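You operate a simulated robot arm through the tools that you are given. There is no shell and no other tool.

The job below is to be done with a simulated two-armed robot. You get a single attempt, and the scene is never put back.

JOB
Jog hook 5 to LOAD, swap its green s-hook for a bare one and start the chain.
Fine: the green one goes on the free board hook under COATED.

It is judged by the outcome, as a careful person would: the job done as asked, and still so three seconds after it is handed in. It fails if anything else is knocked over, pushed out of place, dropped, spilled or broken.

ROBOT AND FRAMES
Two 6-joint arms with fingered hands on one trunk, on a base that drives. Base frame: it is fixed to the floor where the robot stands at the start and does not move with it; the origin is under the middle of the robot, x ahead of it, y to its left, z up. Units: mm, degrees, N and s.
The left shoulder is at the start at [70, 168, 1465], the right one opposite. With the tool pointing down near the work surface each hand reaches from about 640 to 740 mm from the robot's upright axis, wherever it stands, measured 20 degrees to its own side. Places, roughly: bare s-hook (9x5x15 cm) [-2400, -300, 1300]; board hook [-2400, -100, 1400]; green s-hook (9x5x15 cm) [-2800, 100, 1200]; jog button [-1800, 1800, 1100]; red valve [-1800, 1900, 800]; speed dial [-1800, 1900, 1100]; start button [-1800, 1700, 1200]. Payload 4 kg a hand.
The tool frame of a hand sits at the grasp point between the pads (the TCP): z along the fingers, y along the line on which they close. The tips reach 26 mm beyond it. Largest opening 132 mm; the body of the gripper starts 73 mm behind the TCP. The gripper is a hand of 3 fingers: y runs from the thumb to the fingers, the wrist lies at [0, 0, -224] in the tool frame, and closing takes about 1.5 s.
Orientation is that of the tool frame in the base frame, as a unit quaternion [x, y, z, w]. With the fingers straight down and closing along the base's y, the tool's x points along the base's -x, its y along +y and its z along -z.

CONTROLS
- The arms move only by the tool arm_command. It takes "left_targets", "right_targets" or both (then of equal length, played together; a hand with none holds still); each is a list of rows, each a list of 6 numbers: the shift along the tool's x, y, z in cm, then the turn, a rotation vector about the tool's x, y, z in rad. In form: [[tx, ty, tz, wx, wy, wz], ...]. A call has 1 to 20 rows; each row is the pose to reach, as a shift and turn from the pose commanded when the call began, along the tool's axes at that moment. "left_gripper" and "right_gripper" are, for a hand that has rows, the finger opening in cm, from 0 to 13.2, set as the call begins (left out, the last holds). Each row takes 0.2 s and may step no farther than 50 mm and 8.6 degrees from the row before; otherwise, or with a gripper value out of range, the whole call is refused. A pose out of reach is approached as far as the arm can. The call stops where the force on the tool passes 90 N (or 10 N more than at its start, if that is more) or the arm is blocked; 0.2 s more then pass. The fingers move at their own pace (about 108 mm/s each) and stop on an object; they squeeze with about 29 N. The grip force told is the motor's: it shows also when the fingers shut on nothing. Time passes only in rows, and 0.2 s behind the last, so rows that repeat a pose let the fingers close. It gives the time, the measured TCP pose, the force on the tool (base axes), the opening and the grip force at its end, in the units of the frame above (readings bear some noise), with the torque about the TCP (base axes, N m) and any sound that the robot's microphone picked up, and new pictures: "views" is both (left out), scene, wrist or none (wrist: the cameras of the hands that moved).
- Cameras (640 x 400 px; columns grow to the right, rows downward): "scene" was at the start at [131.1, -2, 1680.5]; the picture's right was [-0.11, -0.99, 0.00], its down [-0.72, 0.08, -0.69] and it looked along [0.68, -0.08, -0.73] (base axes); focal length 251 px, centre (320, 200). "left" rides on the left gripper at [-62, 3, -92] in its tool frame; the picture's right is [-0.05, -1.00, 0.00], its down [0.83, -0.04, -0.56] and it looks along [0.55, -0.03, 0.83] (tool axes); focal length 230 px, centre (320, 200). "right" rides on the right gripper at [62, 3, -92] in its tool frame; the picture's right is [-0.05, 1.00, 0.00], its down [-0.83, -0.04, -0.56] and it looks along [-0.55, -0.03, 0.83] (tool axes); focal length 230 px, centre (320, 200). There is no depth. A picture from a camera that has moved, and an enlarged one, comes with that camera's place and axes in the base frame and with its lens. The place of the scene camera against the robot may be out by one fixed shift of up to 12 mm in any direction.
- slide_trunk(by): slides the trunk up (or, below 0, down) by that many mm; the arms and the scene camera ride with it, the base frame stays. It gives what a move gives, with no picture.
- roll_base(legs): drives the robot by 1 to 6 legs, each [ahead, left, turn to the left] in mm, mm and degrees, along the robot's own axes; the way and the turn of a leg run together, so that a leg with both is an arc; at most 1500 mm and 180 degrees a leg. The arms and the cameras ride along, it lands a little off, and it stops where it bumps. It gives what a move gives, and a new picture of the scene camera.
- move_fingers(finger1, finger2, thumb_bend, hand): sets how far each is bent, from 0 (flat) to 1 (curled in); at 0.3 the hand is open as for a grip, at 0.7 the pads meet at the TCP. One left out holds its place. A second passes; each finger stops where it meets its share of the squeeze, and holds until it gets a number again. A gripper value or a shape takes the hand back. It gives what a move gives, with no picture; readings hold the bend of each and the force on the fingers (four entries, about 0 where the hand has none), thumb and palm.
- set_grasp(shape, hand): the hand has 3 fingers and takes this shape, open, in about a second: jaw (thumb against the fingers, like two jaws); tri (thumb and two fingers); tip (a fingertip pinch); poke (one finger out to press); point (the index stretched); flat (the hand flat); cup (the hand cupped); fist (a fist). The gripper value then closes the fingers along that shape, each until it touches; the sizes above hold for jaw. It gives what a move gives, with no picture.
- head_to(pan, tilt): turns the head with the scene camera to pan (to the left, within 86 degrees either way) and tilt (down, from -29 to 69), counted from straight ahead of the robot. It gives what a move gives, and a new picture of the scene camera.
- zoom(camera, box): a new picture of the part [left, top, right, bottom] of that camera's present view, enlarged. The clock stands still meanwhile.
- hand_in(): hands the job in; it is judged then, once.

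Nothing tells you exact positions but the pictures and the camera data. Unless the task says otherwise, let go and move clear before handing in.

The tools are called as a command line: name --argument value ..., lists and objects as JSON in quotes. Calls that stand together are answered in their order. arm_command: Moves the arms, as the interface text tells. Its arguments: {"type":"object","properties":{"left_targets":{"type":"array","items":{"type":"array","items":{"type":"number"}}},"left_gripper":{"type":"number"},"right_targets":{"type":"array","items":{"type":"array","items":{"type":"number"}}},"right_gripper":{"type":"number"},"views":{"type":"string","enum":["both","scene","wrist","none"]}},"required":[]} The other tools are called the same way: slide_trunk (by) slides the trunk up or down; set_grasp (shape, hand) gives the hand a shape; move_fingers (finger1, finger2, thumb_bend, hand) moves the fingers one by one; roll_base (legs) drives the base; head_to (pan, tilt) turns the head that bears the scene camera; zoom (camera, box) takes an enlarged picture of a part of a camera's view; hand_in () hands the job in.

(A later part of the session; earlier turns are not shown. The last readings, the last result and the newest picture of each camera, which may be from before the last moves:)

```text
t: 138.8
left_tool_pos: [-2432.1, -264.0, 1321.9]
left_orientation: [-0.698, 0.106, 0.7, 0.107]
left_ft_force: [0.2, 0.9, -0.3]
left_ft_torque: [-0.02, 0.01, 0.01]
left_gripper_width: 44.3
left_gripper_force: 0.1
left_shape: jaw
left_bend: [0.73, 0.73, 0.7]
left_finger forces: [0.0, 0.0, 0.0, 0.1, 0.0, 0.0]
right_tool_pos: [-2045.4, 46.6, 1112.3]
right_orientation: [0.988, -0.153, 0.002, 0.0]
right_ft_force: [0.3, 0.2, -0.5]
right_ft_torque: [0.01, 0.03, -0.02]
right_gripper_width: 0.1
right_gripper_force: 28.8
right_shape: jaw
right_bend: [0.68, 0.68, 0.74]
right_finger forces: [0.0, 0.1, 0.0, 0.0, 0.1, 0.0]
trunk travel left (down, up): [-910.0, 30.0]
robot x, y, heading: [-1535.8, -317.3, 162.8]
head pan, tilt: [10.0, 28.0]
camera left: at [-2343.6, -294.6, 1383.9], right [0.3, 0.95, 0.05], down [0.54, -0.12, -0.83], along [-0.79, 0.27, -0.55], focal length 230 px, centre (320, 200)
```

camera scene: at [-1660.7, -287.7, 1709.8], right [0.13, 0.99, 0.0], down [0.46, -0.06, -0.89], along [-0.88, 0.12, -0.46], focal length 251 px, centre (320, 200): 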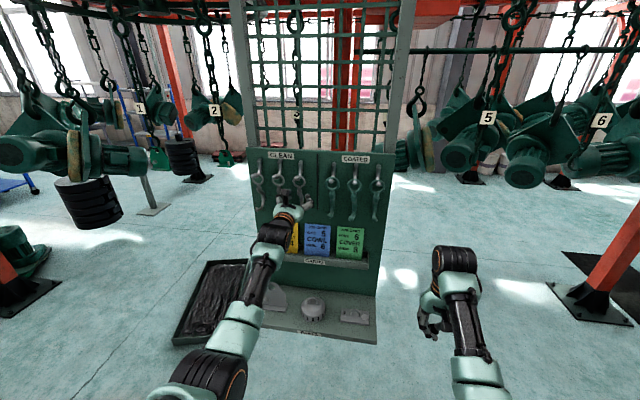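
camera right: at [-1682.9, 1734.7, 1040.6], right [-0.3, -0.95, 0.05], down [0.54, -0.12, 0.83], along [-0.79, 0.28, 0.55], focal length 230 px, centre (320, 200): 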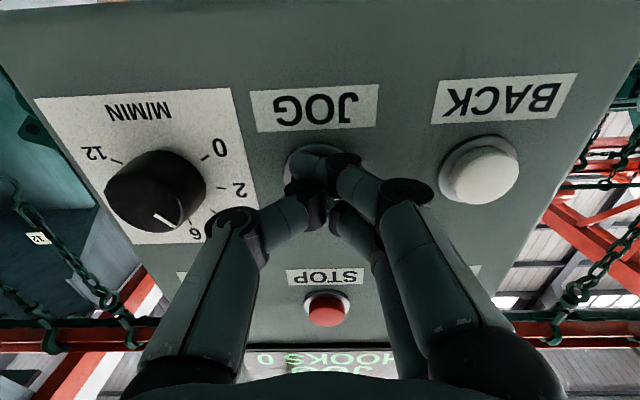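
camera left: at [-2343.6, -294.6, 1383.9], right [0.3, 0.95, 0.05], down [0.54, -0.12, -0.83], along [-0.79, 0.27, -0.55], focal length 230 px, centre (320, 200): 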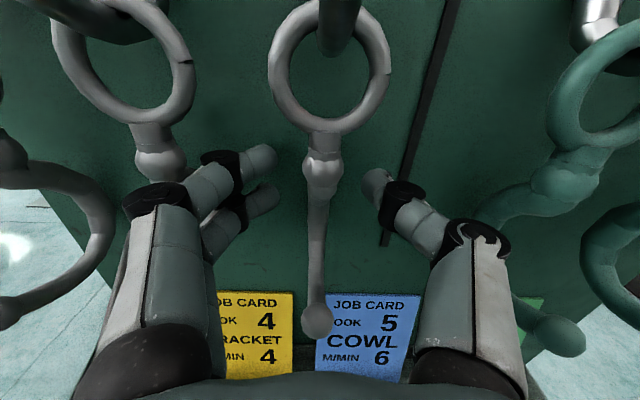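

Ring size in view matches the good grip depth from before. Closing.

arm_command --left_targets '[[0, 0, 0, 0, 0, 0], [0, 0, 0, 0, 0, 0], [0, 0, 0, 0, 0, 0], [0, 0, 0, 0, 0, 0], [0, 0, 0, 0, 0, 0]]' --left_gripper 0 --views "wrist"

```text
t: 140.0
left_tool_pos: [-2430.3, -263.5, 1323.9]
left_orientation: [-0.698, 0.105, 0.7, 0.106]
left_ft_force: [-1.5, 0.6, 2.8]
left_ft_torque: [-0.03, -0.03, 0.01]
left_gripper_width: 6.7
left_gripper_force: 28.6
left_shape: jaw
left_bend: [0.69, 0.72, 0.71]
left_finger forces: [10.7, 14.2, 0.0, 0.0, 24.2, 0.0]
right_tool_pos: [-2046.0, 45.6, 1112.4]
right_orientation: [0.988, -0.152, 0.0, -0.001]
right_ft_force: [0.4, 0.0, -0.5]
right_ft_torque: [0.0, -0.03, 0.01]
right_gripper_width: 0.0
right_gripper_force: 29.6
right_shape: jaw
right_bend: [0.68, 0.68, 0.74]
right_finger forces: [0.0, 0.0, 0.0, 0.1, 0.0, 0.0]
trunk travel left (down, up): [-910.0, 30.0]
robot x, y, heading: [-1534.4, -316.1, 162.4]
head pan, tilt: [10.0, 28.0]
camera left: at [-2342.4, -294.5, 1384.9], right [0.3, 0.95, 0.05], down [0.54, -0.12, -0.83], along [-0.79, 0.28, -0.55], focal length 230 px, centre (320, 200)
```

left: 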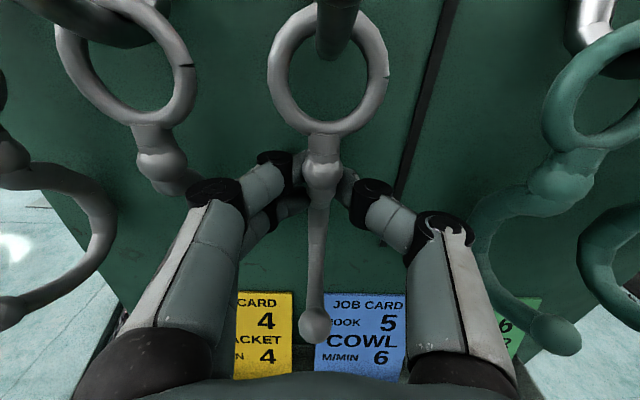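

Good grip on the bare hook (three fingers loaded). Now off the peg along its own shape: up 13 mm first, then back and up past the ball.

arm_command --left_targets '[[-0.7, 0, 0, 0, 0, 0], [-1.3, 0, 0, 0, 0, 0], [-1.3, 0, 0, 0, 0, 0]]' --views "wrist"

zoom --camera "left" --box '[220, 0, 420, 160]'

```text
t: 140.8
left_tool_pos: [-2430.9, -266.0, 1334.6]
left_orientation: [0.699, -0.105, -0.699, -0.105]
left_ft_force: [-0.2, 0.6, -1.2]
left_ft_torque: [-0.01, -0.03, 0.0]
left_gripper_width: 6.4
left_gripper_force: 28.8
left_shape: jaw
left_bend: [0.7, 0.72, 0.72]
left_finger forces: [9.1, 16.4, 0.0, 0.0, 22.7, 0.0]
right_tool_pos: [-2045.4, 44.1, 1114.0]
right_orientation: [0.988, -0.152, 0.0, -0.001]
right_ft_force: [0.3, -0.5, -0.7]
right_ft_torque: [0.0, -0.02, 0.0]
right_gripper_width: 0.1
right_gripper_force: 28.9
right_shape: jaw
right_bend: [0.68, 0.68, 0.74]
right_finger forces: [0.0, 0.0, 0.0, 0.1, 0.0, 0.0]
trunk travel left (down, up): [-910.0, 30.0]
robot x, y, heading: [-1532.1, -321.4, 162.6]
head pan, tilt: [10.0, 28.0]
camera left: at [-2342.7, -296.1, 1397.3], right [0.3, 0.95, 0.05], down [0.54, -0.12, -0.83], along [-0.79, 0.27, -0.55], focal length 230 px, centre (320, 200)
```

left: 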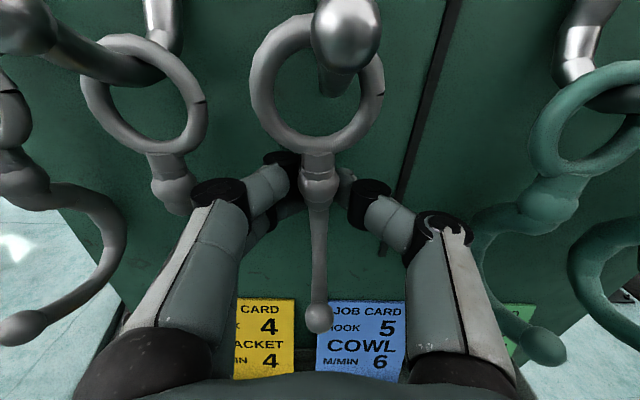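

```text
2.50 times, centred on (320, 80) of left
camera zoom: at [-2342.7, -296.1, 1397.3], right [0.3, 0.95, 0.05], down [0.54, -0.12, -0.83], along [-0.79, 0.27, -0.55], focal length 575 px, centre (320, 500)
```

zoom: 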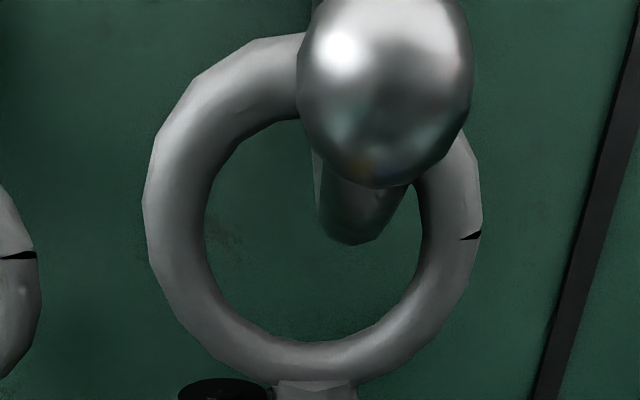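

The ball is 7 mm right of the ring's centre, 12 mm above and 20 mm in front; correcting sideways and following it out.

arm_command --left_targets '[[-0.3, -0.35, -0.3, 0, 0, 0], [-0.7, -0.7, -1.0, 0, 0, 0], [-1.2, -0.7, -2.0, 0, 0, 0], [-1.5, -0.7, -2.6, 0, 0, 0]]' --views "wrist"

zoom --camera "left" --box '[220, 0, 420, 160]'

```text
t: 141.8
left_tool_pos: [-2404.2, -265.9, 1349.8]
left_orientation: [-0.698, 0.105, 0.701, 0.107]
left_ft_force: [0.3, -0.4, -1.2]
left_ft_torque: [0.05, -0.02, 0.02]
left_gripper_width: 6.0
left_gripper_force: 28.5
left_shape: jaw
left_bend: [0.7, 0.72, 0.72]
left_finger forces: [9.0, 16.5, 0.0, 0.1, 22.8, 0.0]
right_tool_pos: [-2045.7, 45.3, 1113.2]
right_orientation: [0.988, -0.152, 0.0, -0.002]
right_ft_force: [0.4, -0.2, 0.3]
right_ft_torque: [-0.01, -0.01, -0.01]
right_gripper_width: 0.0
right_gripper_force: 28.9
right_shape: jaw
right_bend: [0.68, 0.68, 0.74]
right_finger forces: [0.1, 0.0, 0.1, 0.0, 0.0, 0.1]
trunk travel left (down, up): [-910.0, 30.0]
robot x, y, heading: [-1534.1, -318.2, 162.4]
head pan, tilt: [10.0, 28.0]
camera left: at [-2315.6, -296.4, 1412.4], right [0.3, 0.95, 0.05], down [0.54, -0.12, -0.83], along [-0.79, 0.27, -0.55], focal length 230 px, centre (320, 200)
```

left: 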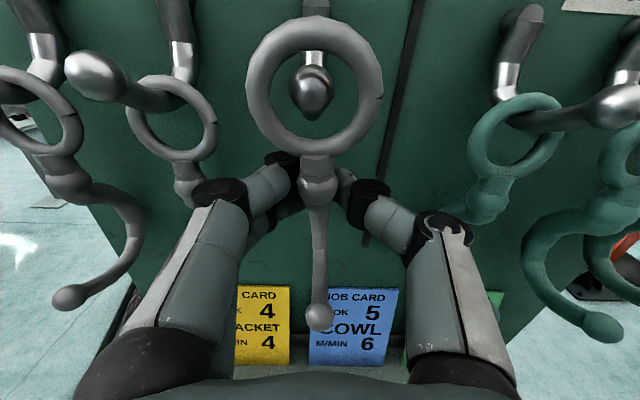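

```text
2.50 times, centred on (320, 80) of left
camera zoom: at [-2315.6, -296.4, 1412.4], right [0.3, 0.95, 0.05], down [0.54, -0.12, -0.83], along [-0.79, 0.27, -0.55], focal length 575 px, centre (320, 500)
```

zoom: 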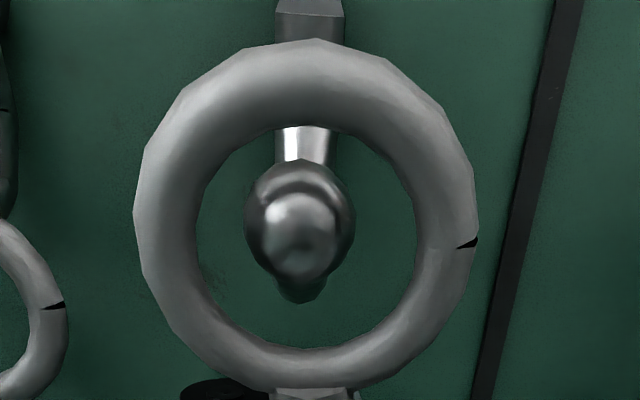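

The ring is past the ball without touching. Backing out with the bare hook.

arm_command --left_targets '[[-0.3, 0, -1.2, 0, 0, 0], [-0.3, 0, -3.5, 0, 0, 0], [-0.3, 0, -6.5, 0, 0, 0]]' --views "both"

zoom --camera "scene" --box '[230, 130, 400, 250]'

```text
t: 142.6
left_tool_pos: [-2336.9, -287.7, 1355.4]
left_orientation: [-0.698, 0.105, 0.701, 0.107]
left_ft_force: [0.6, 0.0, -1.6]
left_ft_torque: [0.02, -0.02, 0.0]
left_gripper_width: 6.3
left_gripper_force: 28.7
left_shape: jaw
left_bend: [0.7, 0.72, 0.72]
left_finger forces: [8.8, 16.7, 0.0, 0.1, 22.6, 0.0]
right_tool_pos: [-2043.0, 44.8, 1113.7]
right_orientation: [0.988, -0.152, 0.0, -0.001]
right_ft_force: [0.1, -0.3, -0.6]
right_ft_torque: [0.01, -0.01, 0.02]
right_gripper_width: 0.0
right_gripper_force: 28.7
right_shape: jaw
right_bend: [0.68, 0.68, 0.74]
right_finger forces: [0.0, 0.1, 0.0, 0.1, 0.0, 0.0]
trunk travel left (down, up): [-910.0, 30.0]
robot x, y, heading: [-1534.6, -318.7, 162.6]
head pan, tilt: [10.0, 28.0]
camera scene: at [-1672.2, -284.0, 1708.6], right [0.13, 0.99, 0.0], down [0.46, -0.06, -0.88], along [-0.88, 0.12, -0.47], focal length 251 px, centre (320, 200)
camera left: at [-2249.9, -317.1, 1417.7], right [0.3, 0.95, 0.05], down [0.54, -0.12, -0.83], along [-0.79, 0.28, -0.55], focal length 230 px, centre (320, 200)
```

scene: 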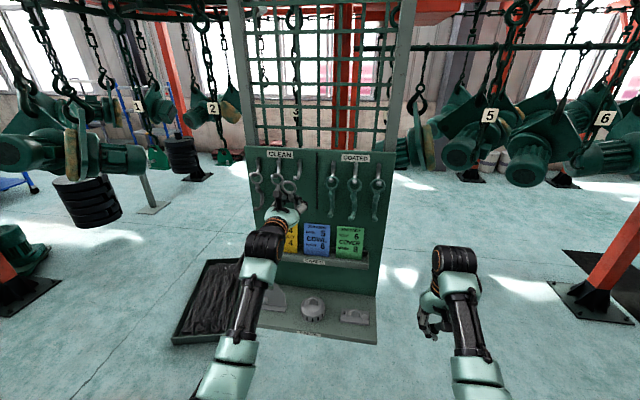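
left: 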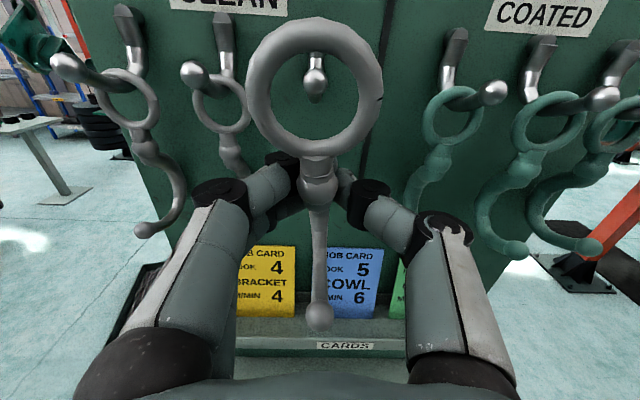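

```text
3.33 times, centred on (315, 190) of scene
camera zoom: at [-1672.2, -284.0, 1708.6], right [0.13, 0.99, 0.0], down [0.46, -0.06, -0.88], along [-0.88, 0.12, -0.47], focal length 837 px, centre (337, 233)
```

zoom: 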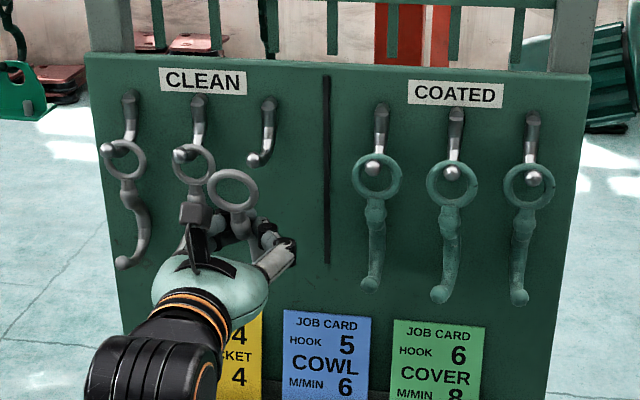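

The bare hook is in hand, upright, and all other hooks are in place. Now back to LOAD the same way: first back off from the board and tuck the hand in a bit.

roll_base --legs '[[-110, 0, 0]]'

arm_command --left_targets '[[1.5, 0, -1.5, 0, 0, 0], [3.0, 0, -3, 0, 0, 0], [4.5, 0, -4.5, 0, 0, 0], [6.0, 0, -6, 0, 0, 0], [6.5, 0, -7.5, 0, 0, 0]]' --views "none"

roll_base --legs '[[200, -410, 0], [100, -100, 0]]'

```text
t: 143.8
left_tool_pos: [-2240.4, -317.0, 1350.6]
left_orientation: [0.699, -0.106, -0.699, -0.107]
left_ft_force: [-0.6, -0.3, -1.2]
left_ft_torque: [0.0, 0.02, 0.01]
left_gripper_width: 6.3
left_gripper_force: 29.3
left_shape: jaw
left_bend: [0.7, 0.71, 0.72]
left_finger forces: [8.8, 16.7, 0.1, 0.0, 22.6, 0.0]
right_tool_pos: [-1943.8, 14.9, 1110.6]
right_orientation: [0.988, -0.153, 0.002, -0.001]
right_ft_force: [0.5, -0.1, -0.7]
right_ft_torque: [0.0, -0.05, -0.01]
right_gripper_width: 0.0
right_gripper_force: 29.5
right_shape: jaw
right_bend: [0.68, 0.68, 0.74]
right_finger forces: [0.0, 0.0, 0.0, 0.0, 0.1, 0.0]
trunk travel left (down, up): [-910.0, 30.0]
robot x, y, heading: [-1434.4, -347.3, 162.5]
head pan, tilt: [10.0, 28.0]
camera scene: at [-1576.2, -314.4, 1707.8], right [0.13, 0.99, 0.0], down [0.47, -0.06, -0.88], along [-0.87, 0.12, -0.47], focal length 251 px, centre (320, 200)
```

scene: 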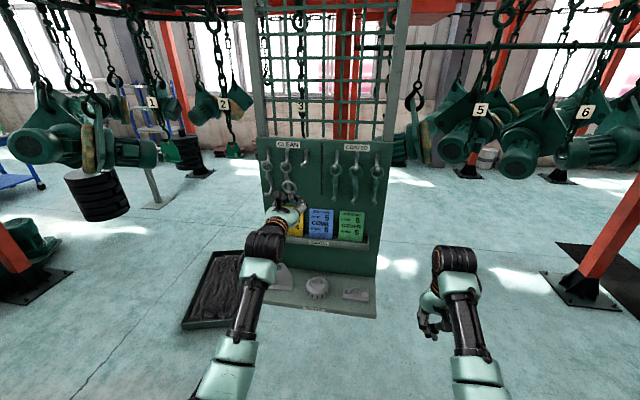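

```text
t: 145.0
left_tool_pos: [-2165.5, -338.8, 1288.1]
left_orientation: [-0.698, 0.106, 0.7, 0.107]
left_ft_force: [-0.2, 0.2, -1.2]
left_ft_torque: [0.02, -0.02, 0.0]
left_gripper_width: 6.0
left_gripper_force: 29.1
left_shape: jaw
left_bend: [0.7, 0.71, 0.72]
left_finger forces: [8.9, 16.7, 0.1, 0.0, 22.6, 0.1]
right_tool_pos: [-1941.2, 12.8, 1112.4]
right_orientation: [0.988, -0.153, 0.0, -0.001]
right_ft_force: [0.3, 1.4, 0.7]
right_ft_torque: [-0.01, -0.02, 0.02]
right_gripper_width: 0.0
right_gripper_force: 29.2
right_shape: jaw
right_bend: [0.68, 0.68, 0.74]
right_finger forces: [0.0, 0.0, 0.1, 0.0, 0.0, 0.0]
trunk travel left (down, up): [-910.0, 30.0]
robot x, y, heading: [-1429.6, -352.2, 162.2]
head pan, tilt: [10.0, 28.0]
```

```text
t: 148.7
left_tool_pos: [-2295.8, 222.8, 1289.3]
left_orientation: [-0.699, 0.101, 0.701, 0.103]
left_ft_force: [1.0, -0.9, -2.2]
left_ft_torque: [-0.02, -0.01, -0.03]
left_gripper_width: 6.2
left_gripper_force: 28.6
left_shape: jaw
left_bend: [0.7, 0.71, 0.72]
left_finger forces: [8.9, 16.8, 0.0, 0.0, 22.7, 0.0]
right_tool_pos: [-2075.5, 579.5, 1114.4]
right_orientation: [0.989, -0.147, -0.001, -0.001]
right_ft_force: [0.5, 0.7, 0.4]
right_ft_torque: [0.02, -0.01, 0.02]
right_gripper_width: 0.0
right_gripper_force: 29.1
right_shape: jaw
right_bend: [0.68, 0.68, 0.74]
right_finger forces: [0.0, 0.1, 0.1, 0.1, 0.1, 0.1]
trunk travel left (down, up): [-910.0, 30.0]
robot x, y, heading: [-1562.2, 224.3, 163.2]
head pan, tilt: [10.0, 28.0]
camera scene: at [-1699.7, 253.6, 1708.6], right [0.12, 0.99, 0.0], down [0.47, -0.05, -0.88], along [-0.88, 0.11, -0.47], focal length 251 px, centre (320, 200)
```

scene: 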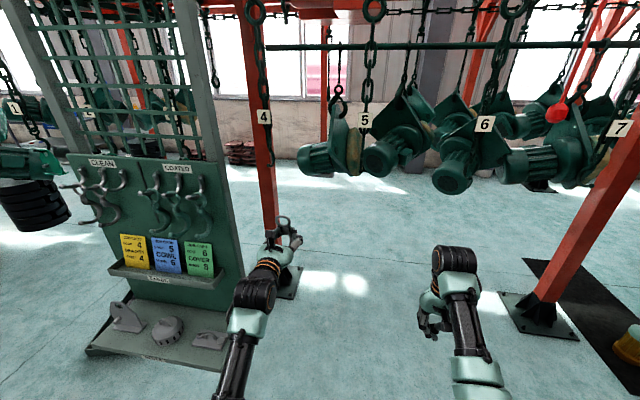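

Hook 5's empty J end hangs ahead near tag 5. Driving to bring the left hand about 120 mm in front of it.

roll_base --legs '[[150, -190, -0.8], [130, 0, 0]]'

arm_command --left_targets '[[0, 0, 0, 0, 0, 0], [0, 0, 0, 0, 0, 0], [0, 0, 0, 0, 0, 0]]' --views "both"

```text
t: 151.4
left_tool_pos: [-2512.4, 489.3, 1290.8]
left_orientation: [-0.699, 0.101, 0.701, 0.102]
left_ft_force: [-0.1, 0.7, -0.8]
left_ft_torque: [-0.01, -0.06, -0.02]
left_gripper_width: 6.1
left_gripper_force: 29.5
left_shape: jaw
left_bend: [0.7, 0.71, 0.72]
left_finger forces: [8.8, 16.7, 0.0, 0.0, 22.5, 0.0]
right_tool_pos: [-2293.3, 844.8, 1113.7]
right_orientation: [0.989, -0.146, -0.001, -0.001]
right_ft_force: [-0.3, -0.3, -0.4]
right_ft_torque: [0.03, 0.02, -0.03]
right_gripper_width: 0.0
right_gripper_force: 28.8
right_shape: jaw
right_bend: [0.68, 0.68, 0.74]
right_finger forces: [0.0, 0.0, 0.0, 0.1, 0.0, 0.1]
trunk travel left (down, up): [-910.0, 30.0]
robot x, y, heading: [-1784.8, 490.4, 163.1]
head pan, tilt: [10.0, 28.0]
camera scene: at [-1917.1, 520.9, 1708.7], right [0.12, 0.99, 0.0], down [0.46, -0.06, -0.88], along [-0.88, 0.1, -0.47], focal length 251 px, centre (320, 200)
```

scene: 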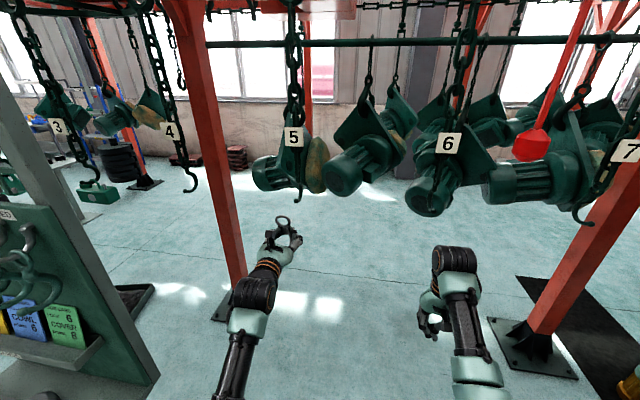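

```text
t: 152.2
left_tool_pos: [-2515.9, 489.1, 1287.1]
left_orientation: [-0.699, 0.1, 0.7, 0.102]
left_ft_force: [-0.2, 0.0, -1.0]
left_ft_torque: [0.01, -0.01, 0.05]
left_gripper_width: 6.2
left_gripper_force: 29.0
left_shape: jaw
left_bend: [0.7, 0.71, 0.72]
left_finger forces: [8.8, 16.6, 0.1, 0.0, 22.6, 0.0]
right_tool_pos: [-2297.3, 845.7, 1113.2]
right_orientation: [0.989, -0.146, 0.002, -0.001]
right_ft_force: [-0.6, -0.1, 0.3]
right_ft_torque: [-0.01, -0.06, -0.03]
right_gripper_width: 0.0
right_gripper_force: 29.6
right_shape: jaw
right_bend: [0.68, 0.68, 0.74]
right_finger forces: [0.1, 0.1, 0.0, 0.0, 0.0, 0.0]
trunk travel left (down, up): [-910.0, 30.0]
robot x, y, heading: [-1780.5, 491.7, 163.4]
head pan, tilt: [10.0, 28.0]
camera scene: at [-1922.0, 521.1, 1708.2], right [0.12, 0.99, 0.0], down [0.47, -0.06, -0.88], along [-0.88, 0.1, -0.47], focal length 251 px, centre (320, 200)
camera left: at [-2427.6, 460.2, 1349.6], right [0.28, 0.96, 0.05], down [0.54, -0.12, -0.83], along [-0.79, 0.26, -0.55], focal length 230 px, centre (320, 200)
```

scene: 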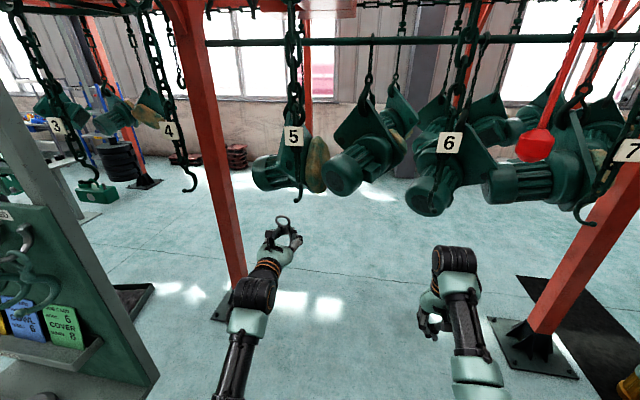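
left: 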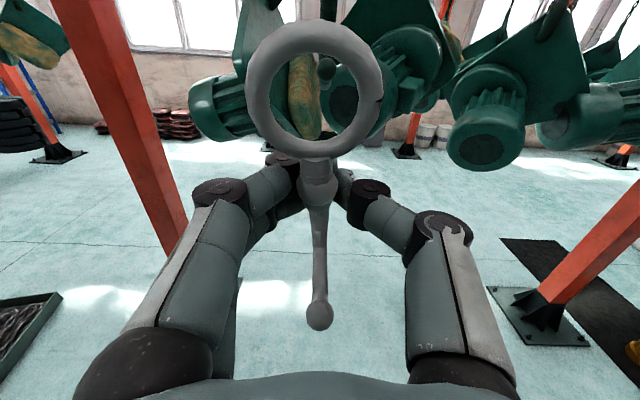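

The chain's ball tip is visible right through the ring. Zooming to measure it.

zoom --camera "left" --box '[220, 0, 420, 160]'

zoom --camera "scene" --box '[250, 150, 330, 260]'

```text
2.50 times, centred on (320, 80) of left
camera zoom: at [-2427.6, 460.2, 1349.6], right [0.28, 0.96, 0.05], down [0.54, -0.12, -0.83], along [-0.79, 0.26, -0.55], focal length 575 px, centre (320, 500)
```

zoom: 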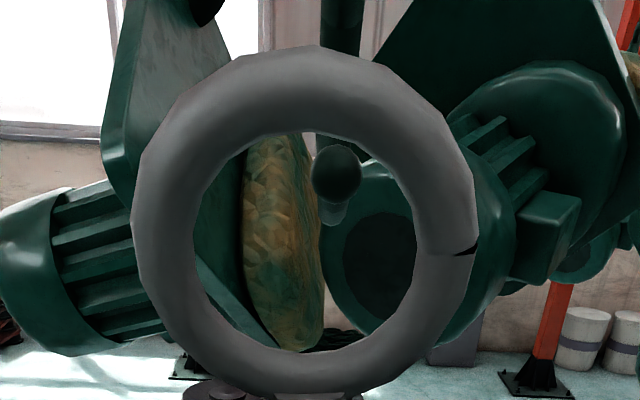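

```text
3.64 times, centred on (290, 205) of scene
camera zoom: at [-1922.0, 521.1, 1708.2], right [0.12, 0.99, 0.0], down [0.47, -0.06, -0.88], along [-0.88, 0.1, -0.47], focal length 914 px, centre (429, 182)
```

zoom: 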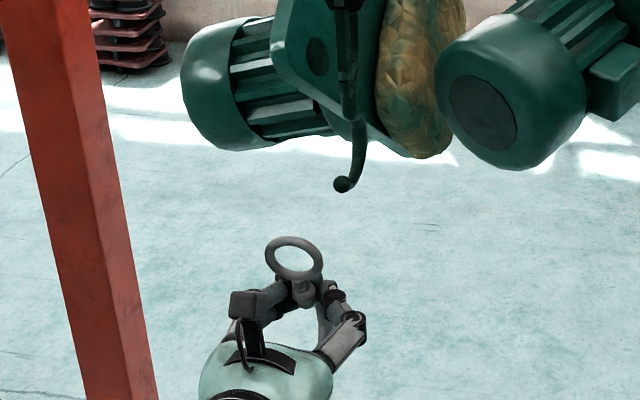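

Ball at (-2630, 527, 1334.5); the ring needs 7.5 mm right and ~127 mm forward. Advancing to ~27 mm in front, slightly above.

arm_command --left_targets '[[-0.1, -0.2, 2.5, 0, 0, 0], [-0.2, -0.4, 5, 0, 0, 0], [-0.4, -0.6, 7.5, 0, 0, 0], [-0.5, -0.75, 10, 0, 0, 0], [-0.5, -0.75, 10, 0, 0, 0]]' --views "wrist"

zoom --camera "left" --box '[220, 0, 420, 160]'

zoom --camera "scene" --box '[250, 150, 330, 260]'

```text
t: 153.4
left_tool_pos: [-2608.8, 522.9, 1297.1]
left_orientation: [-0.699, 0.101, 0.701, 0.102]
left_ft_force: [0.2, -0.1, -1.9]
left_ft_torque: [0.05, 0.0, 0.02]
left_gripper_width: 6.0
left_gripper_force: 29.3
left_shape: jaw
left_bend: [0.7, 0.71, 0.72]
left_finger forces: [8.8, 16.8, 0.0, 0.0, 22.6, 0.0]
right_tool_pos: [-2296.8, 845.0, 1112.8]
right_orientation: [0.989, -0.146, 0.0, -0.001]
right_ft_force: [-0.3, 0.5, -0.1]
right_ft_torque: [0.02, -0.04, -0.02]
right_gripper_width: 0.1
right_gripper_force: 28.7
right_shape: jaw
right_bend: [0.68, 0.68, 0.74]
right_finger forces: [0.0, 0.0, 0.0, 0.1, 0.1, 0.1]
trunk travel left (down, up): [-910.0, 30.0]
robot x, y, heading: [-1782.8, 489.0, 163.3]
head pan, tilt: [10.0, 28.0]
camera left: at [-2520.5, 494.5, 1359.0], right [0.28, 0.96, 0.05], down [0.54, -0.11, -0.83], along [-0.79, 0.27, -0.55], focal length 230 px, centre (320, 200)
```

left: 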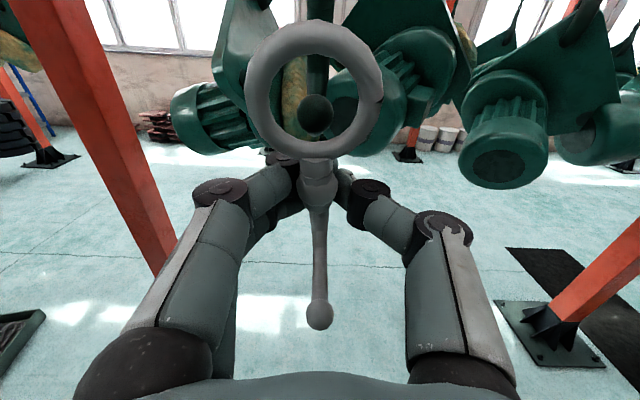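

```text
2.50 times, centred on (320, 80) of left
camera zoom: at [-2520.5, 494.5, 1359.0], right [0.28, 0.96, 0.05], down [0.54, -0.11, -0.83], along [-0.79, 0.27, -0.55], focal length 575 px, centre (320, 500)
```

zoom: 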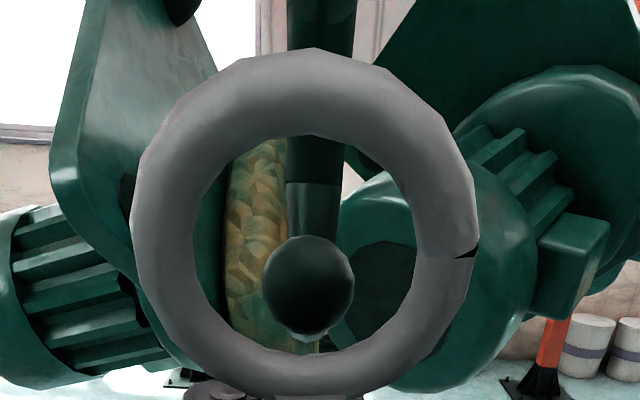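

```text
3.64 times, centred on (290, 205) of scene
camera zoom: at [-1920.6, 520.8, 1708.4], right [0.12, 0.99, 0.0], down [0.47, -0.06, -0.88], along [-0.88, 0.1, -0.47], focal length 914 px, centre (429, 182)
```

zoom: 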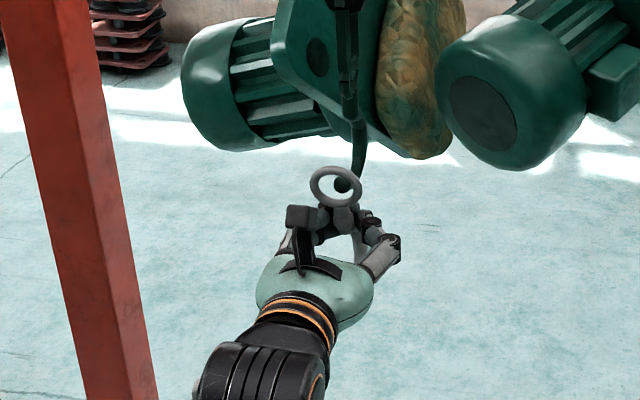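

Aligned sideways within 1 mm; ring is ~22 mm in front and 13 mm above the ball. Following the tip's slope down over the ball.

arm_command --left_targets '[[0.6, 0, 0.8, 0, 0, 0], [1.0, 0, 1.6, 0, 0, 0], [1.3, 0, 2.3, 0, 0, 0]]' --views "wrist"

zoom --camera "left" --box '[220, 0, 420, 160]'

zoom --camera "scene" --box '[260, 150, 330, 240]'

```text
t: 154.2
left_tool_pos: [-2630.7, 530.4, 1280.2]
left_orientation: [-0.699, 0.101, 0.7, 0.102]
left_ft_force: [-0.1, -0.7, -1.6]
left_ft_torque: [0.02, 0.01, -0.02]
left_gripper_width: 6.0
left_gripper_force: 29.3
left_shape: jaw
left_bend: [0.71, 0.71, 0.72]
left_finger forces: [8.7, 16.8, 0.0, 0.1, 22.7, 0.1]
right_tool_pos: [-2294.5, 845.0, 1113.5]
right_orientation: [0.989, -0.147, 0.0, -0.001]
right_ft_force: [-0.4, -0.1, -0.1]
right_ft_torque: [0.01, 0.03, 0.02]
right_gripper_width: 0.0
right_gripper_force: 29.2
right_shape: jaw
right_bend: [0.68, 0.68, 0.74]
right_finger forces: [0.0, 0.0, 0.1, 0.0, 0.0, 0.1]
trunk travel left (down, up): [-910.0, 30.0]
robot x, y, heading: [-1782.7, 486.9, 163.0]
head pan, tilt: [10.0, 28.0]
camera left: at [-2542.2, 501.1, 1342.6], right [0.28, 0.96, 0.05], down [0.54, -0.12, -0.83], along [-0.79, 0.26, -0.55], focal length 230 px, centre (320, 200)
```

left: 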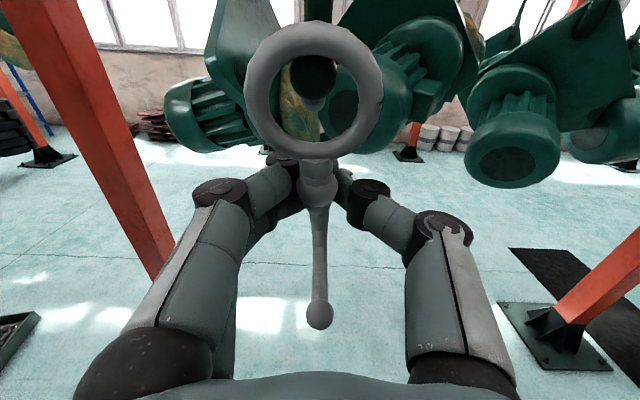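

```text
2.50 times, centred on (320, 80) of left
camera zoom: at [-2542.2, 501.1, 1342.6], right [0.28, 0.96, 0.05], down [0.54, -0.12, -0.83], along [-0.79, 0.26, -0.55], focal length 575 px, centre (320, 500)
```

zoom: 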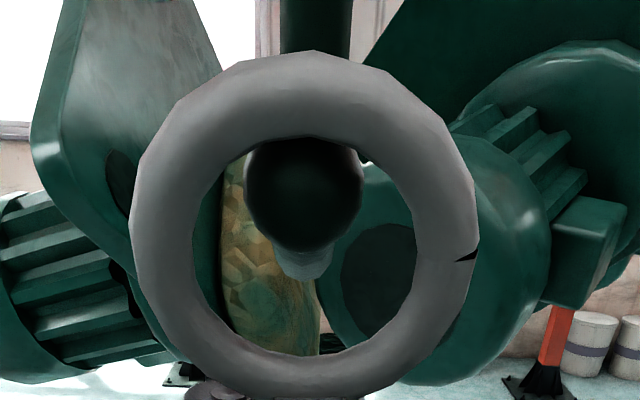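

```text
4.44 times, centred on (295, 195) of scene
camera zoom: at [-1920.2, 520.7, 1708.4], right [0.12, 0.99, 0.0], down [0.47, -0.06, -0.88], along [-0.88, 0.1, -0.47], focal length 1116 px, centre (431, 222)
```

zoom: 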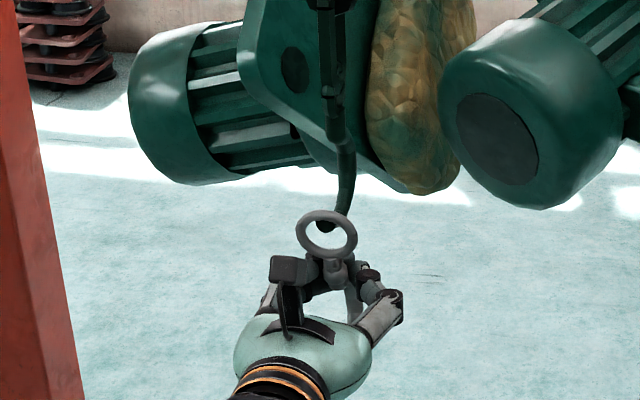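

arm_command --left_targets '[[-0.3, 0, 0.4, 0, 0, 0], [-0.2, 0, 1.0, 0, 0, 0], [0.3, 0, 1.8, 0, 0, 0]]' --views "wrist"

zoom --camera "left" --box '[220, 0, 420, 160]'

zoom --camera "scene" --box '[260, 150, 330, 240]'

```text
t: 155.0
left_tool_pos: [-2645.2, 535.0, 1279.9]
left_orientation: [-0.697, 0.101, 0.703, 0.102]
left_ft_force: [0.0, 0.4, 5.5]
left_ft_torque: [-0.08, -0.07, 0.04]
left_gripper_width: 5.9
left_gripper_force: 28.5
left_shape: jaw
left_bend: [0.7, 0.72, 0.72]
left_finger forces: [14.4, 17.2, 0.0, 0.0, 23.0, 0.0]
right_tool_pos: [-2294.8, 845.9, 1113.6]
right_orientation: [0.989, -0.146, 0.0, -0.001]
right_ft_force: [-0.5, 0.3, -0.4]
right_ft_torque: [0.0, 0.02, 0.04]
right_gripper_width: 0.0
right_gripper_force: 29.1
right_shape: jaw
right_bend: [0.68, 0.68, 0.74]
right_finger forces: [0.0, 0.0, 0.0, 0.0, 0.0, 0.0]
trunk travel left (down, up): [-910.0, 30.0]
robot x, y, heading: [-1783.4, 493.0, 163.4]
head pan, tilt: [10.0, 28.0]
camera left: at [-2557.2, 506.6, 1341.5], right [0.28, 0.96, 0.05], down [0.54, -0.11, -0.83], along [-0.79, 0.27, -0.55], focal length 230 px, centre (320, 200)
```

left: 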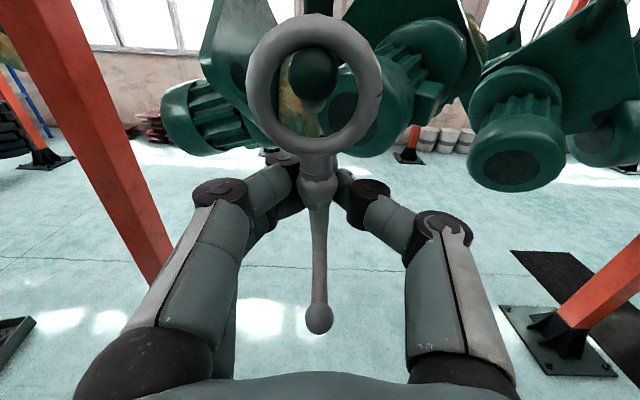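

```text
2.50 times, centred on (320, 80) of left
camera zoom: at [-2557.2, 506.6, 1341.5], right [0.28, 0.96, 0.05], down [0.54, -0.11, -0.83], along [-0.79, 0.27, -0.55], focal length 575 px, centre (320, 500)
```

zoom: 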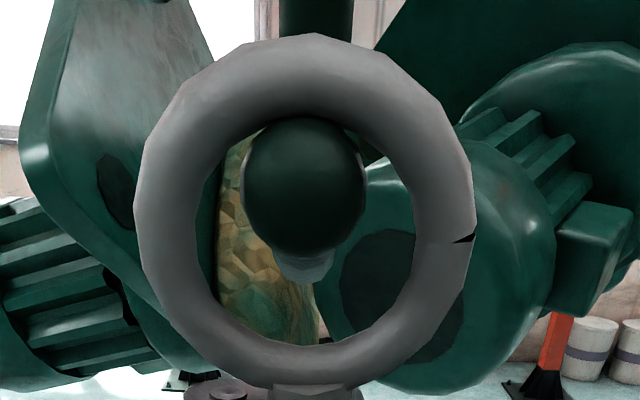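

```text
4.44 times, centred on (295, 195) of scene
camera zoom: at [-1919.1, 520.9, 1708.7], right [0.12, 0.99, 0.0], down [0.47, -0.06, -0.88], along [-0.88, 0.1, -0.47], focal length 1116 px, centre (431, 222)
```

zoom: 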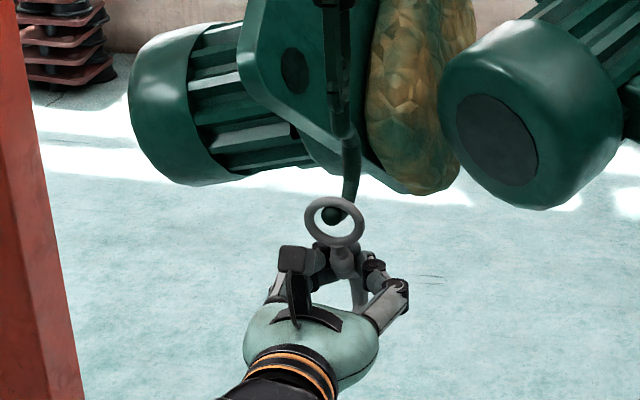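

Ring's top is riding on the ball (5.5 N); I need ~7 mm more height. Raising, then pushing over.

arm_command --left_targets '[[-0.4, 0, -0.1, 0, 0, 0], [-0.8, 0, 0, 0, 0, 0], [-0.8, 0, 0, 0, 0, 0]]' --views "none"

zoom --camera "left" --box '[220, 0, 420, 160]'

```text
t: 155.8
left_tool_pos: [-2646.9, 536.2, 1284.7]
left_orientation: [-0.7, 0.1, 0.7, 0.102]
left_ft_force: [-1.0, 1.5, -1.2]
left_ft_torque: [-0.01, 0.02, 0.01]
left_gripper_width: 5.8
left_gripper_force: 29.1
left_shape: jaw
left_bend: [0.71, 0.71, 0.72]
left_finger forces: [8.8, 16.9, 0.0, 0.0, 22.6, 0.0]
right_tool_pos: [-2295.3, 844.9, 1113.9]
right_orientation: [0.989, -0.147, 0.0, 0.0]
right_ft_force: [-0.5, -0.7, -0.1]
right_ft_torque: [-0.03, 0.04, 0.03]
right_gripper_width: 0.0
right_gripper_force: 29.1
right_shape: jaw
right_bend: [0.68, 0.68, 0.74]
right_finger forces: [0.0, 0.1, 0.1, 0.0, 0.0, 0.1]
trunk travel left (down, up): [-910.0, 30.0]
robot x, y, heading: [-1781.5, 489.2, 163.2]
head pan, tilt: [10.0, 28.0]
```

```text
2.50 times, centred on (320, 80) of left
camera zoom: at [-2558.4, 507.9, 1347.6], right [0.28, 0.96, 0.05], down [0.54, -0.12, -0.83], along [-0.79, 0.26, -0.55], focal length 575 px, centre (320, 500)
```

zoom: 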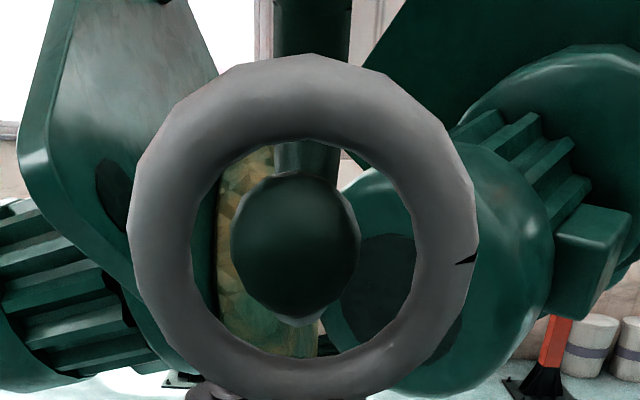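

Ball is now centred in the ring's hole. Pushing on along the J.

arm_command --left_targets '[[0.1, 0.1, 0.6, 0, 0, 0], [0.4, 0.1, 1.2, 0, 0, 0], [0.7, 0.1, 1.8, 0, 0, 0]]' --views "none"

zoom --camera "left" --box '[220, 0, 420, 160]'

zoom --camera "scene" --box '[260, 150, 330, 240]'

```text
t: 156.6
left_tool_pos: [-2665.5, 539.7, 1279.2]
left_orientation: [-0.7, 0.101, 0.7, 0.101]
left_ft_force: [0.1, -1.0, -0.8]
left_ft_torque: [-0.02, -0.02, -0.04]
left_gripper_width: 5.9
left_gripper_force: 29.0
left_shape: jaw
left_bend: [0.71, 0.71, 0.72]
left_finger forces: [8.6, 16.9, 0.0, 0.0, 22.6, 0.0]
right_tool_pos: [-2295.7, 845.2, 1114.2]
right_orientation: [0.989, -0.146, -0.001, -0.002]
right_ft_force: [-0.1, 0.0, -0.1]
right_ft_torque: [-0.02, -0.01, 0.01]
right_gripper_width: 0.0
right_gripper_force: 28.9
right_shape: jaw
right_bend: [0.68, 0.68, 0.74]
right_finger forces: [0.0, 0.0, 0.0, 0.0, 0.1, 0.1]
trunk travel left (down, up): [-910.0, 30.0]
robot x, y, heading: [-1786.6, 491.4, 163.1]
head pan, tilt: [10.0, 28.0]
```

```text
2.50 times, centred on (320, 80) of left
camera zoom: at [-2576.6, 511.2, 1341.2], right [0.28, 0.96, 0.05], down [0.54, -0.12, -0.83], along [-0.79, 0.27, -0.55], focal length 575 px, centre (320, 500)
```

zoom: 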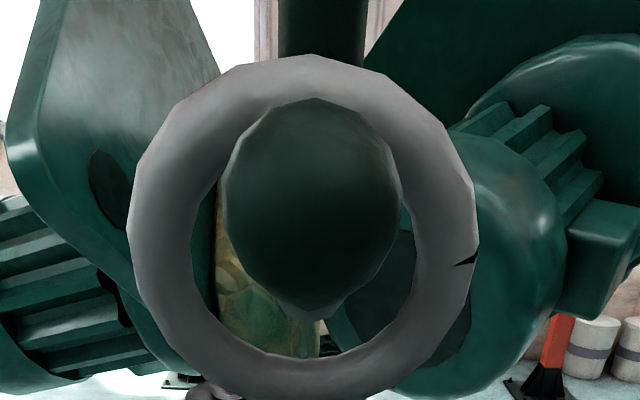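

```text
4.44 times, centred on (295, 195) of scene
camera zoom: at [-1920.7, 520.8, 1708.4], right [0.12, 0.99, 0.0], down [0.47, -0.06, -0.88], along [-0.88, 0.1, -0.47], focal length 1116 px, centre (431, 222)
```

zoom: 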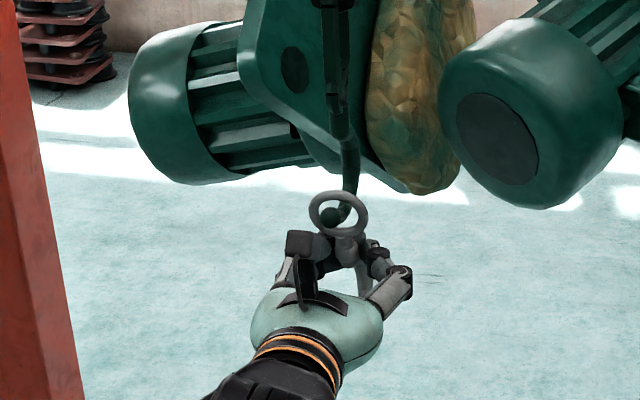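

The ball has passed through; the ring is around the J. Lowering to seat it.

arm_command --left_targets '[[0.6, 0, 0.3, 0, 0, 0], [1.1, 0, 0.4, 0, 0, 0], [1.5, 0, 0.4, 0, 0, 0], [1.5, 0, 0.4, 0, 0, 0]]' --views "none"

zoom --camera "left" --box '[220, 0, 420, 160]'

zoom --camera "scene" --box '[260, 150, 330, 240]'

```text
t: 157.6
left_tool_pos: [-2668.2, 541.7, 1265.3]
left_orientation: [-0.698, 0.101, 0.701, 0.102]
left_ft_force: [0.2, -0.9, 2.2]
left_ft_torque: [-0.02, -0.06, -0.01]
left_gripper_width: 5.9
left_gripper_force: 29.0
left_shape: jaw
left_bend: [0.71, 0.71, 0.72]
left_finger forces: [12.6, 17.2, 0.0, 0.1, 23.1, 0.1]
right_tool_pos: [-2295.3, 844.9, 1113.7]
right_orientation: [0.989, -0.146, -0.001, -0.001]
right_ft_force: [0.1, 0.6, -0.3]
right_ft_torque: [0.03, 0.04, -0.02]
right_gripper_width: 0.0
right_gripper_force: 29.4
right_shape: jaw
right_bend: [0.68, 0.68, 0.74]
right_finger forces: [0.0, 0.0, 0.1, 0.1, 0.1, 0.1]
trunk travel left (down, up): [-910.0, 30.0]
robot x, y, heading: [-1782.5, 489.8, 162.9]
head pan, tilt: [10.0, 28.0]
```

```text
2.50 times, centred on (320, 80) of left
camera zoom: at [-2579.0, 512.6, 1327.3], right [0.28, 0.96, 0.05], down [0.54, -0.12, -0.83], along [-0.79, 0.27, -0.55], focal length 575 px, centre (320, 500)
```

zoom: 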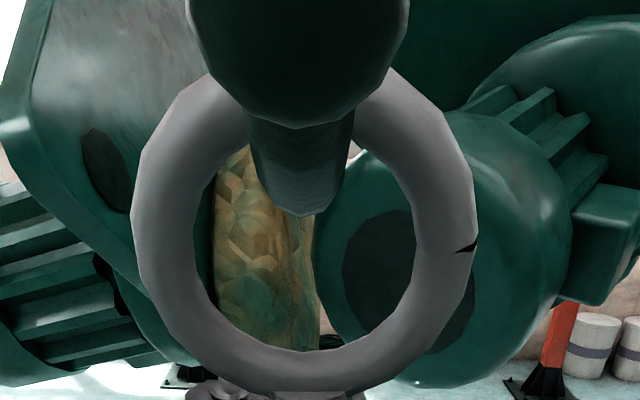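

```text
4.44 times, centred on (295, 195) of scene
camera zoom: at [-1919.4, 520.7, 1708.6], right [0.12, 0.99, 0.0], down [0.47, -0.06, -0.88], along [-0.88, 0.1, -0.47], focal length 1116 px, centre (431, 222)
```

zoom: 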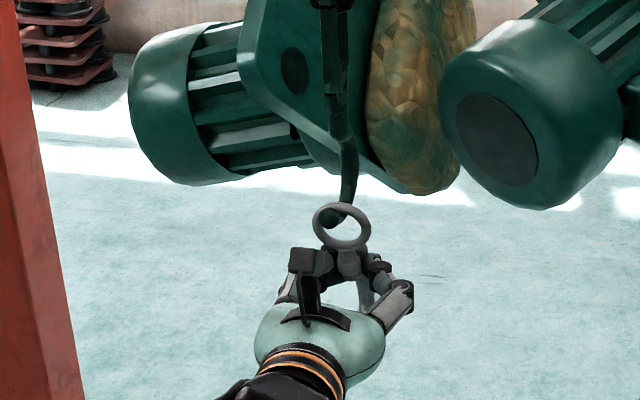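

The chain carries the hook now. Opening the fingers and letting it settle.

arm_command --left_targets '[[0, 0, 0, 0, 0, 0], [0, 0, 0, 0, 0, 0], [0, 0, 0, 0, 0, 0], [0, 0, 0, 0, 0, 0], [0, 0, 0, 0, 0, 0]]' --left_gripper 6 --views "wrist"

zoom --camera "scene" --box '[260, 150, 330, 240]'

```text
t: 158.8
left_tool_pos: [-2667.8, 541.4, 1264.1]
left_orientation: [-0.699, 0.1, 0.701, 0.101]
left_ft_force: [-0.2, -0.6, 1.2]
left_ft_torque: [0.01, 0.01, 0.0]
left_gripper_width: 59.6
left_gripper_force: 0.0
left_shape: jaw
left_bend: [0.73, 0.73, 0.7]
left_finger forces: [0.0, 0.1, 0.1, 0.0, 0.0, 0.1]
right_tool_pos: [-2295.1, 844.7, 1112.8]
right_orientation: [0.989, -0.146, 0.0, -0.001]
right_ft_force: [1.5, 0.6, 0.1]
right_ft_torque: [0.01, 0.0, -0.01]
right_gripper_width: 0.0
right_gripper_force: 28.6
right_shape: jaw
right_bend: [0.68, 0.68, 0.74]
right_finger forces: [0.0, 0.0, 0.0, 0.0, 0.0, 0.1]
trunk travel left (down, up): [-910.0, 30.0]
robot x, y, heading: [-1784.3, 490.8, 163.3]
head pan, tilt: [10.0, 28.0]
camera left: at [-2579.7, 512.6, 1326.0], right [0.28, 0.96, 0.05], down [0.54, -0.12, -0.83], along [-0.79, 0.26, -0.55], focal length 230 px, centre (320, 200)
```

left: 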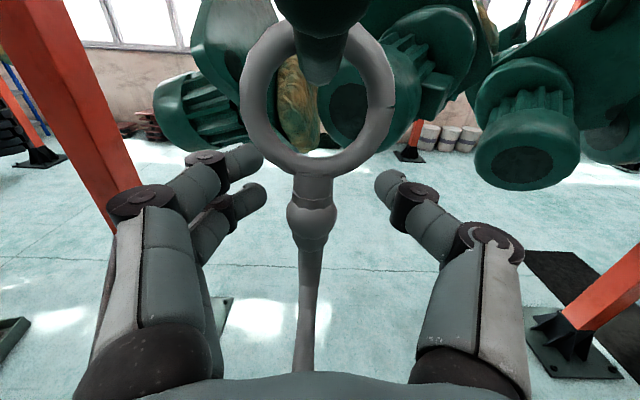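

```text
4.44 times, centred on (295, 195) of scene
camera zoom: at [-1920.2, 520.8, 1708.4], right [0.12, 0.99, 0.0], down [0.47, -0.06, -0.88], along [-0.88, 0.1, -0.47], focal length 1116 px, centre (431, 222)
```

zoom: 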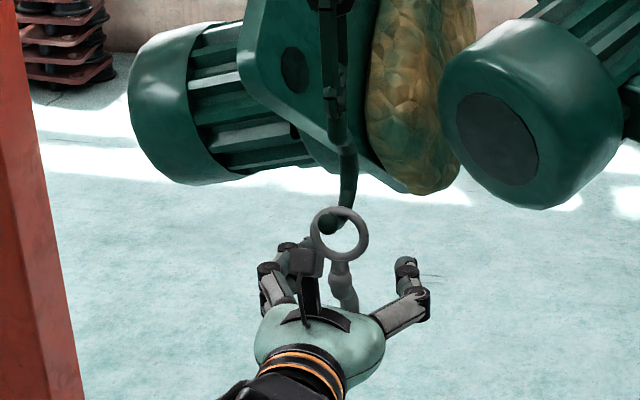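

Hung and free. Backing the hand straight out.

arm_command --left_targets '[[0, 0, -1, 0, 0, 0], [0, 0, -2.5, 0, 0, 0], [0, 0, -4.5, 0, 0, 0], [0, 0, -7, 0, 0, 0], [0, 0, -10, 0, 0, 0], [0, 0, -12, 0, 0, 0]]' --views "both"

zoom --camera "scene" --box '[250, 140, 330, 250]'

```text
t: 160.2
left_tool_pos: [-2554.8, 506.4, 1262.3]
left_orientation: [-0.699, 0.101, 0.701, 0.102]
left_ft_force: [0.4, 0.7, 0.0]
left_ft_torque: [0.02, 0.01, -0.02]
left_gripper_width: 59.7
left_gripper_force: 0.0
left_shape: jaw
left_bend: [0.73, 0.73, 0.7]
left_finger forces: [0.0, 0.1, 0.1, 0.1, 0.0, 0.1]
right_tool_pos: [-2295.3, 844.5, 1113.8]
right_orientation: [0.989, -0.146, 0.001, -0.001]
right_ft_force: [-0.1, 0.1, -0.1]
right_ft_torque: [-0.03, 0.04, 0.01]
right_gripper_width: 0.0
right_gripper_force: 28.7
right_shape: jaw
right_bend: [0.68, 0.68, 0.74]
right_finger forces: [0.0, 0.0, 0.1, 0.0, 0.0, 0.0]
trunk travel left (down, up): [-910.0, 30.0]
robot x, y, heading: [-1782.2, 487.6, 163.3]
head pan, tilt: [10.0, 28.0]
camera scene: at [-1919.1, 520.5, 1708.6], right [0.12, 0.99, 0.0], down [0.47, -0.06, -0.88], along [-0.88, 0.1, -0.47], focal length 251 px, centre (320, 200)
camera left: at [-2465.8, 476.9, 1324.7], right [0.28, 0.96, 0.05], down [0.54, -0.12, -0.83], along [-0.79, 0.27, -0.55], focal length 230 px, centre (320, 200)
```

scene: 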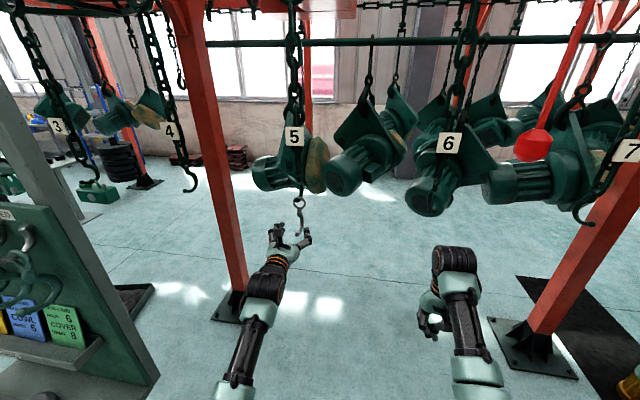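
left: 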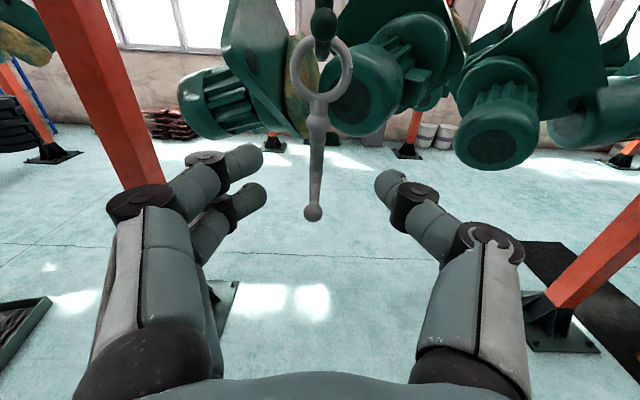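

```text
3.64 times, centred on (290, 195) of scene
camera zoom: at [-1919.1, 520.5, 1708.6], right [0.12, 0.99, 0.0], down [0.47, -0.06, -0.88], along [-0.88, 0.1, -0.47], focal length 914 px, centre (429, 218)
```

zoom: 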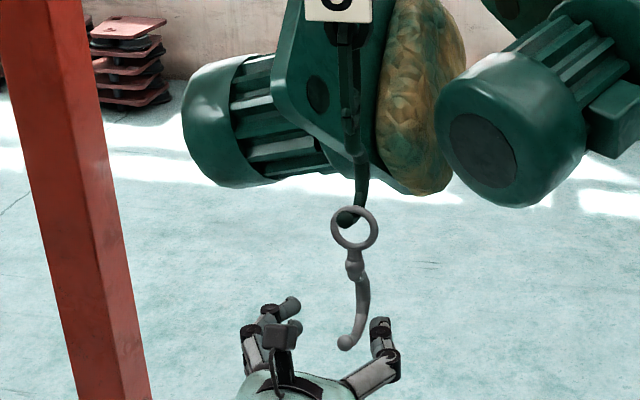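

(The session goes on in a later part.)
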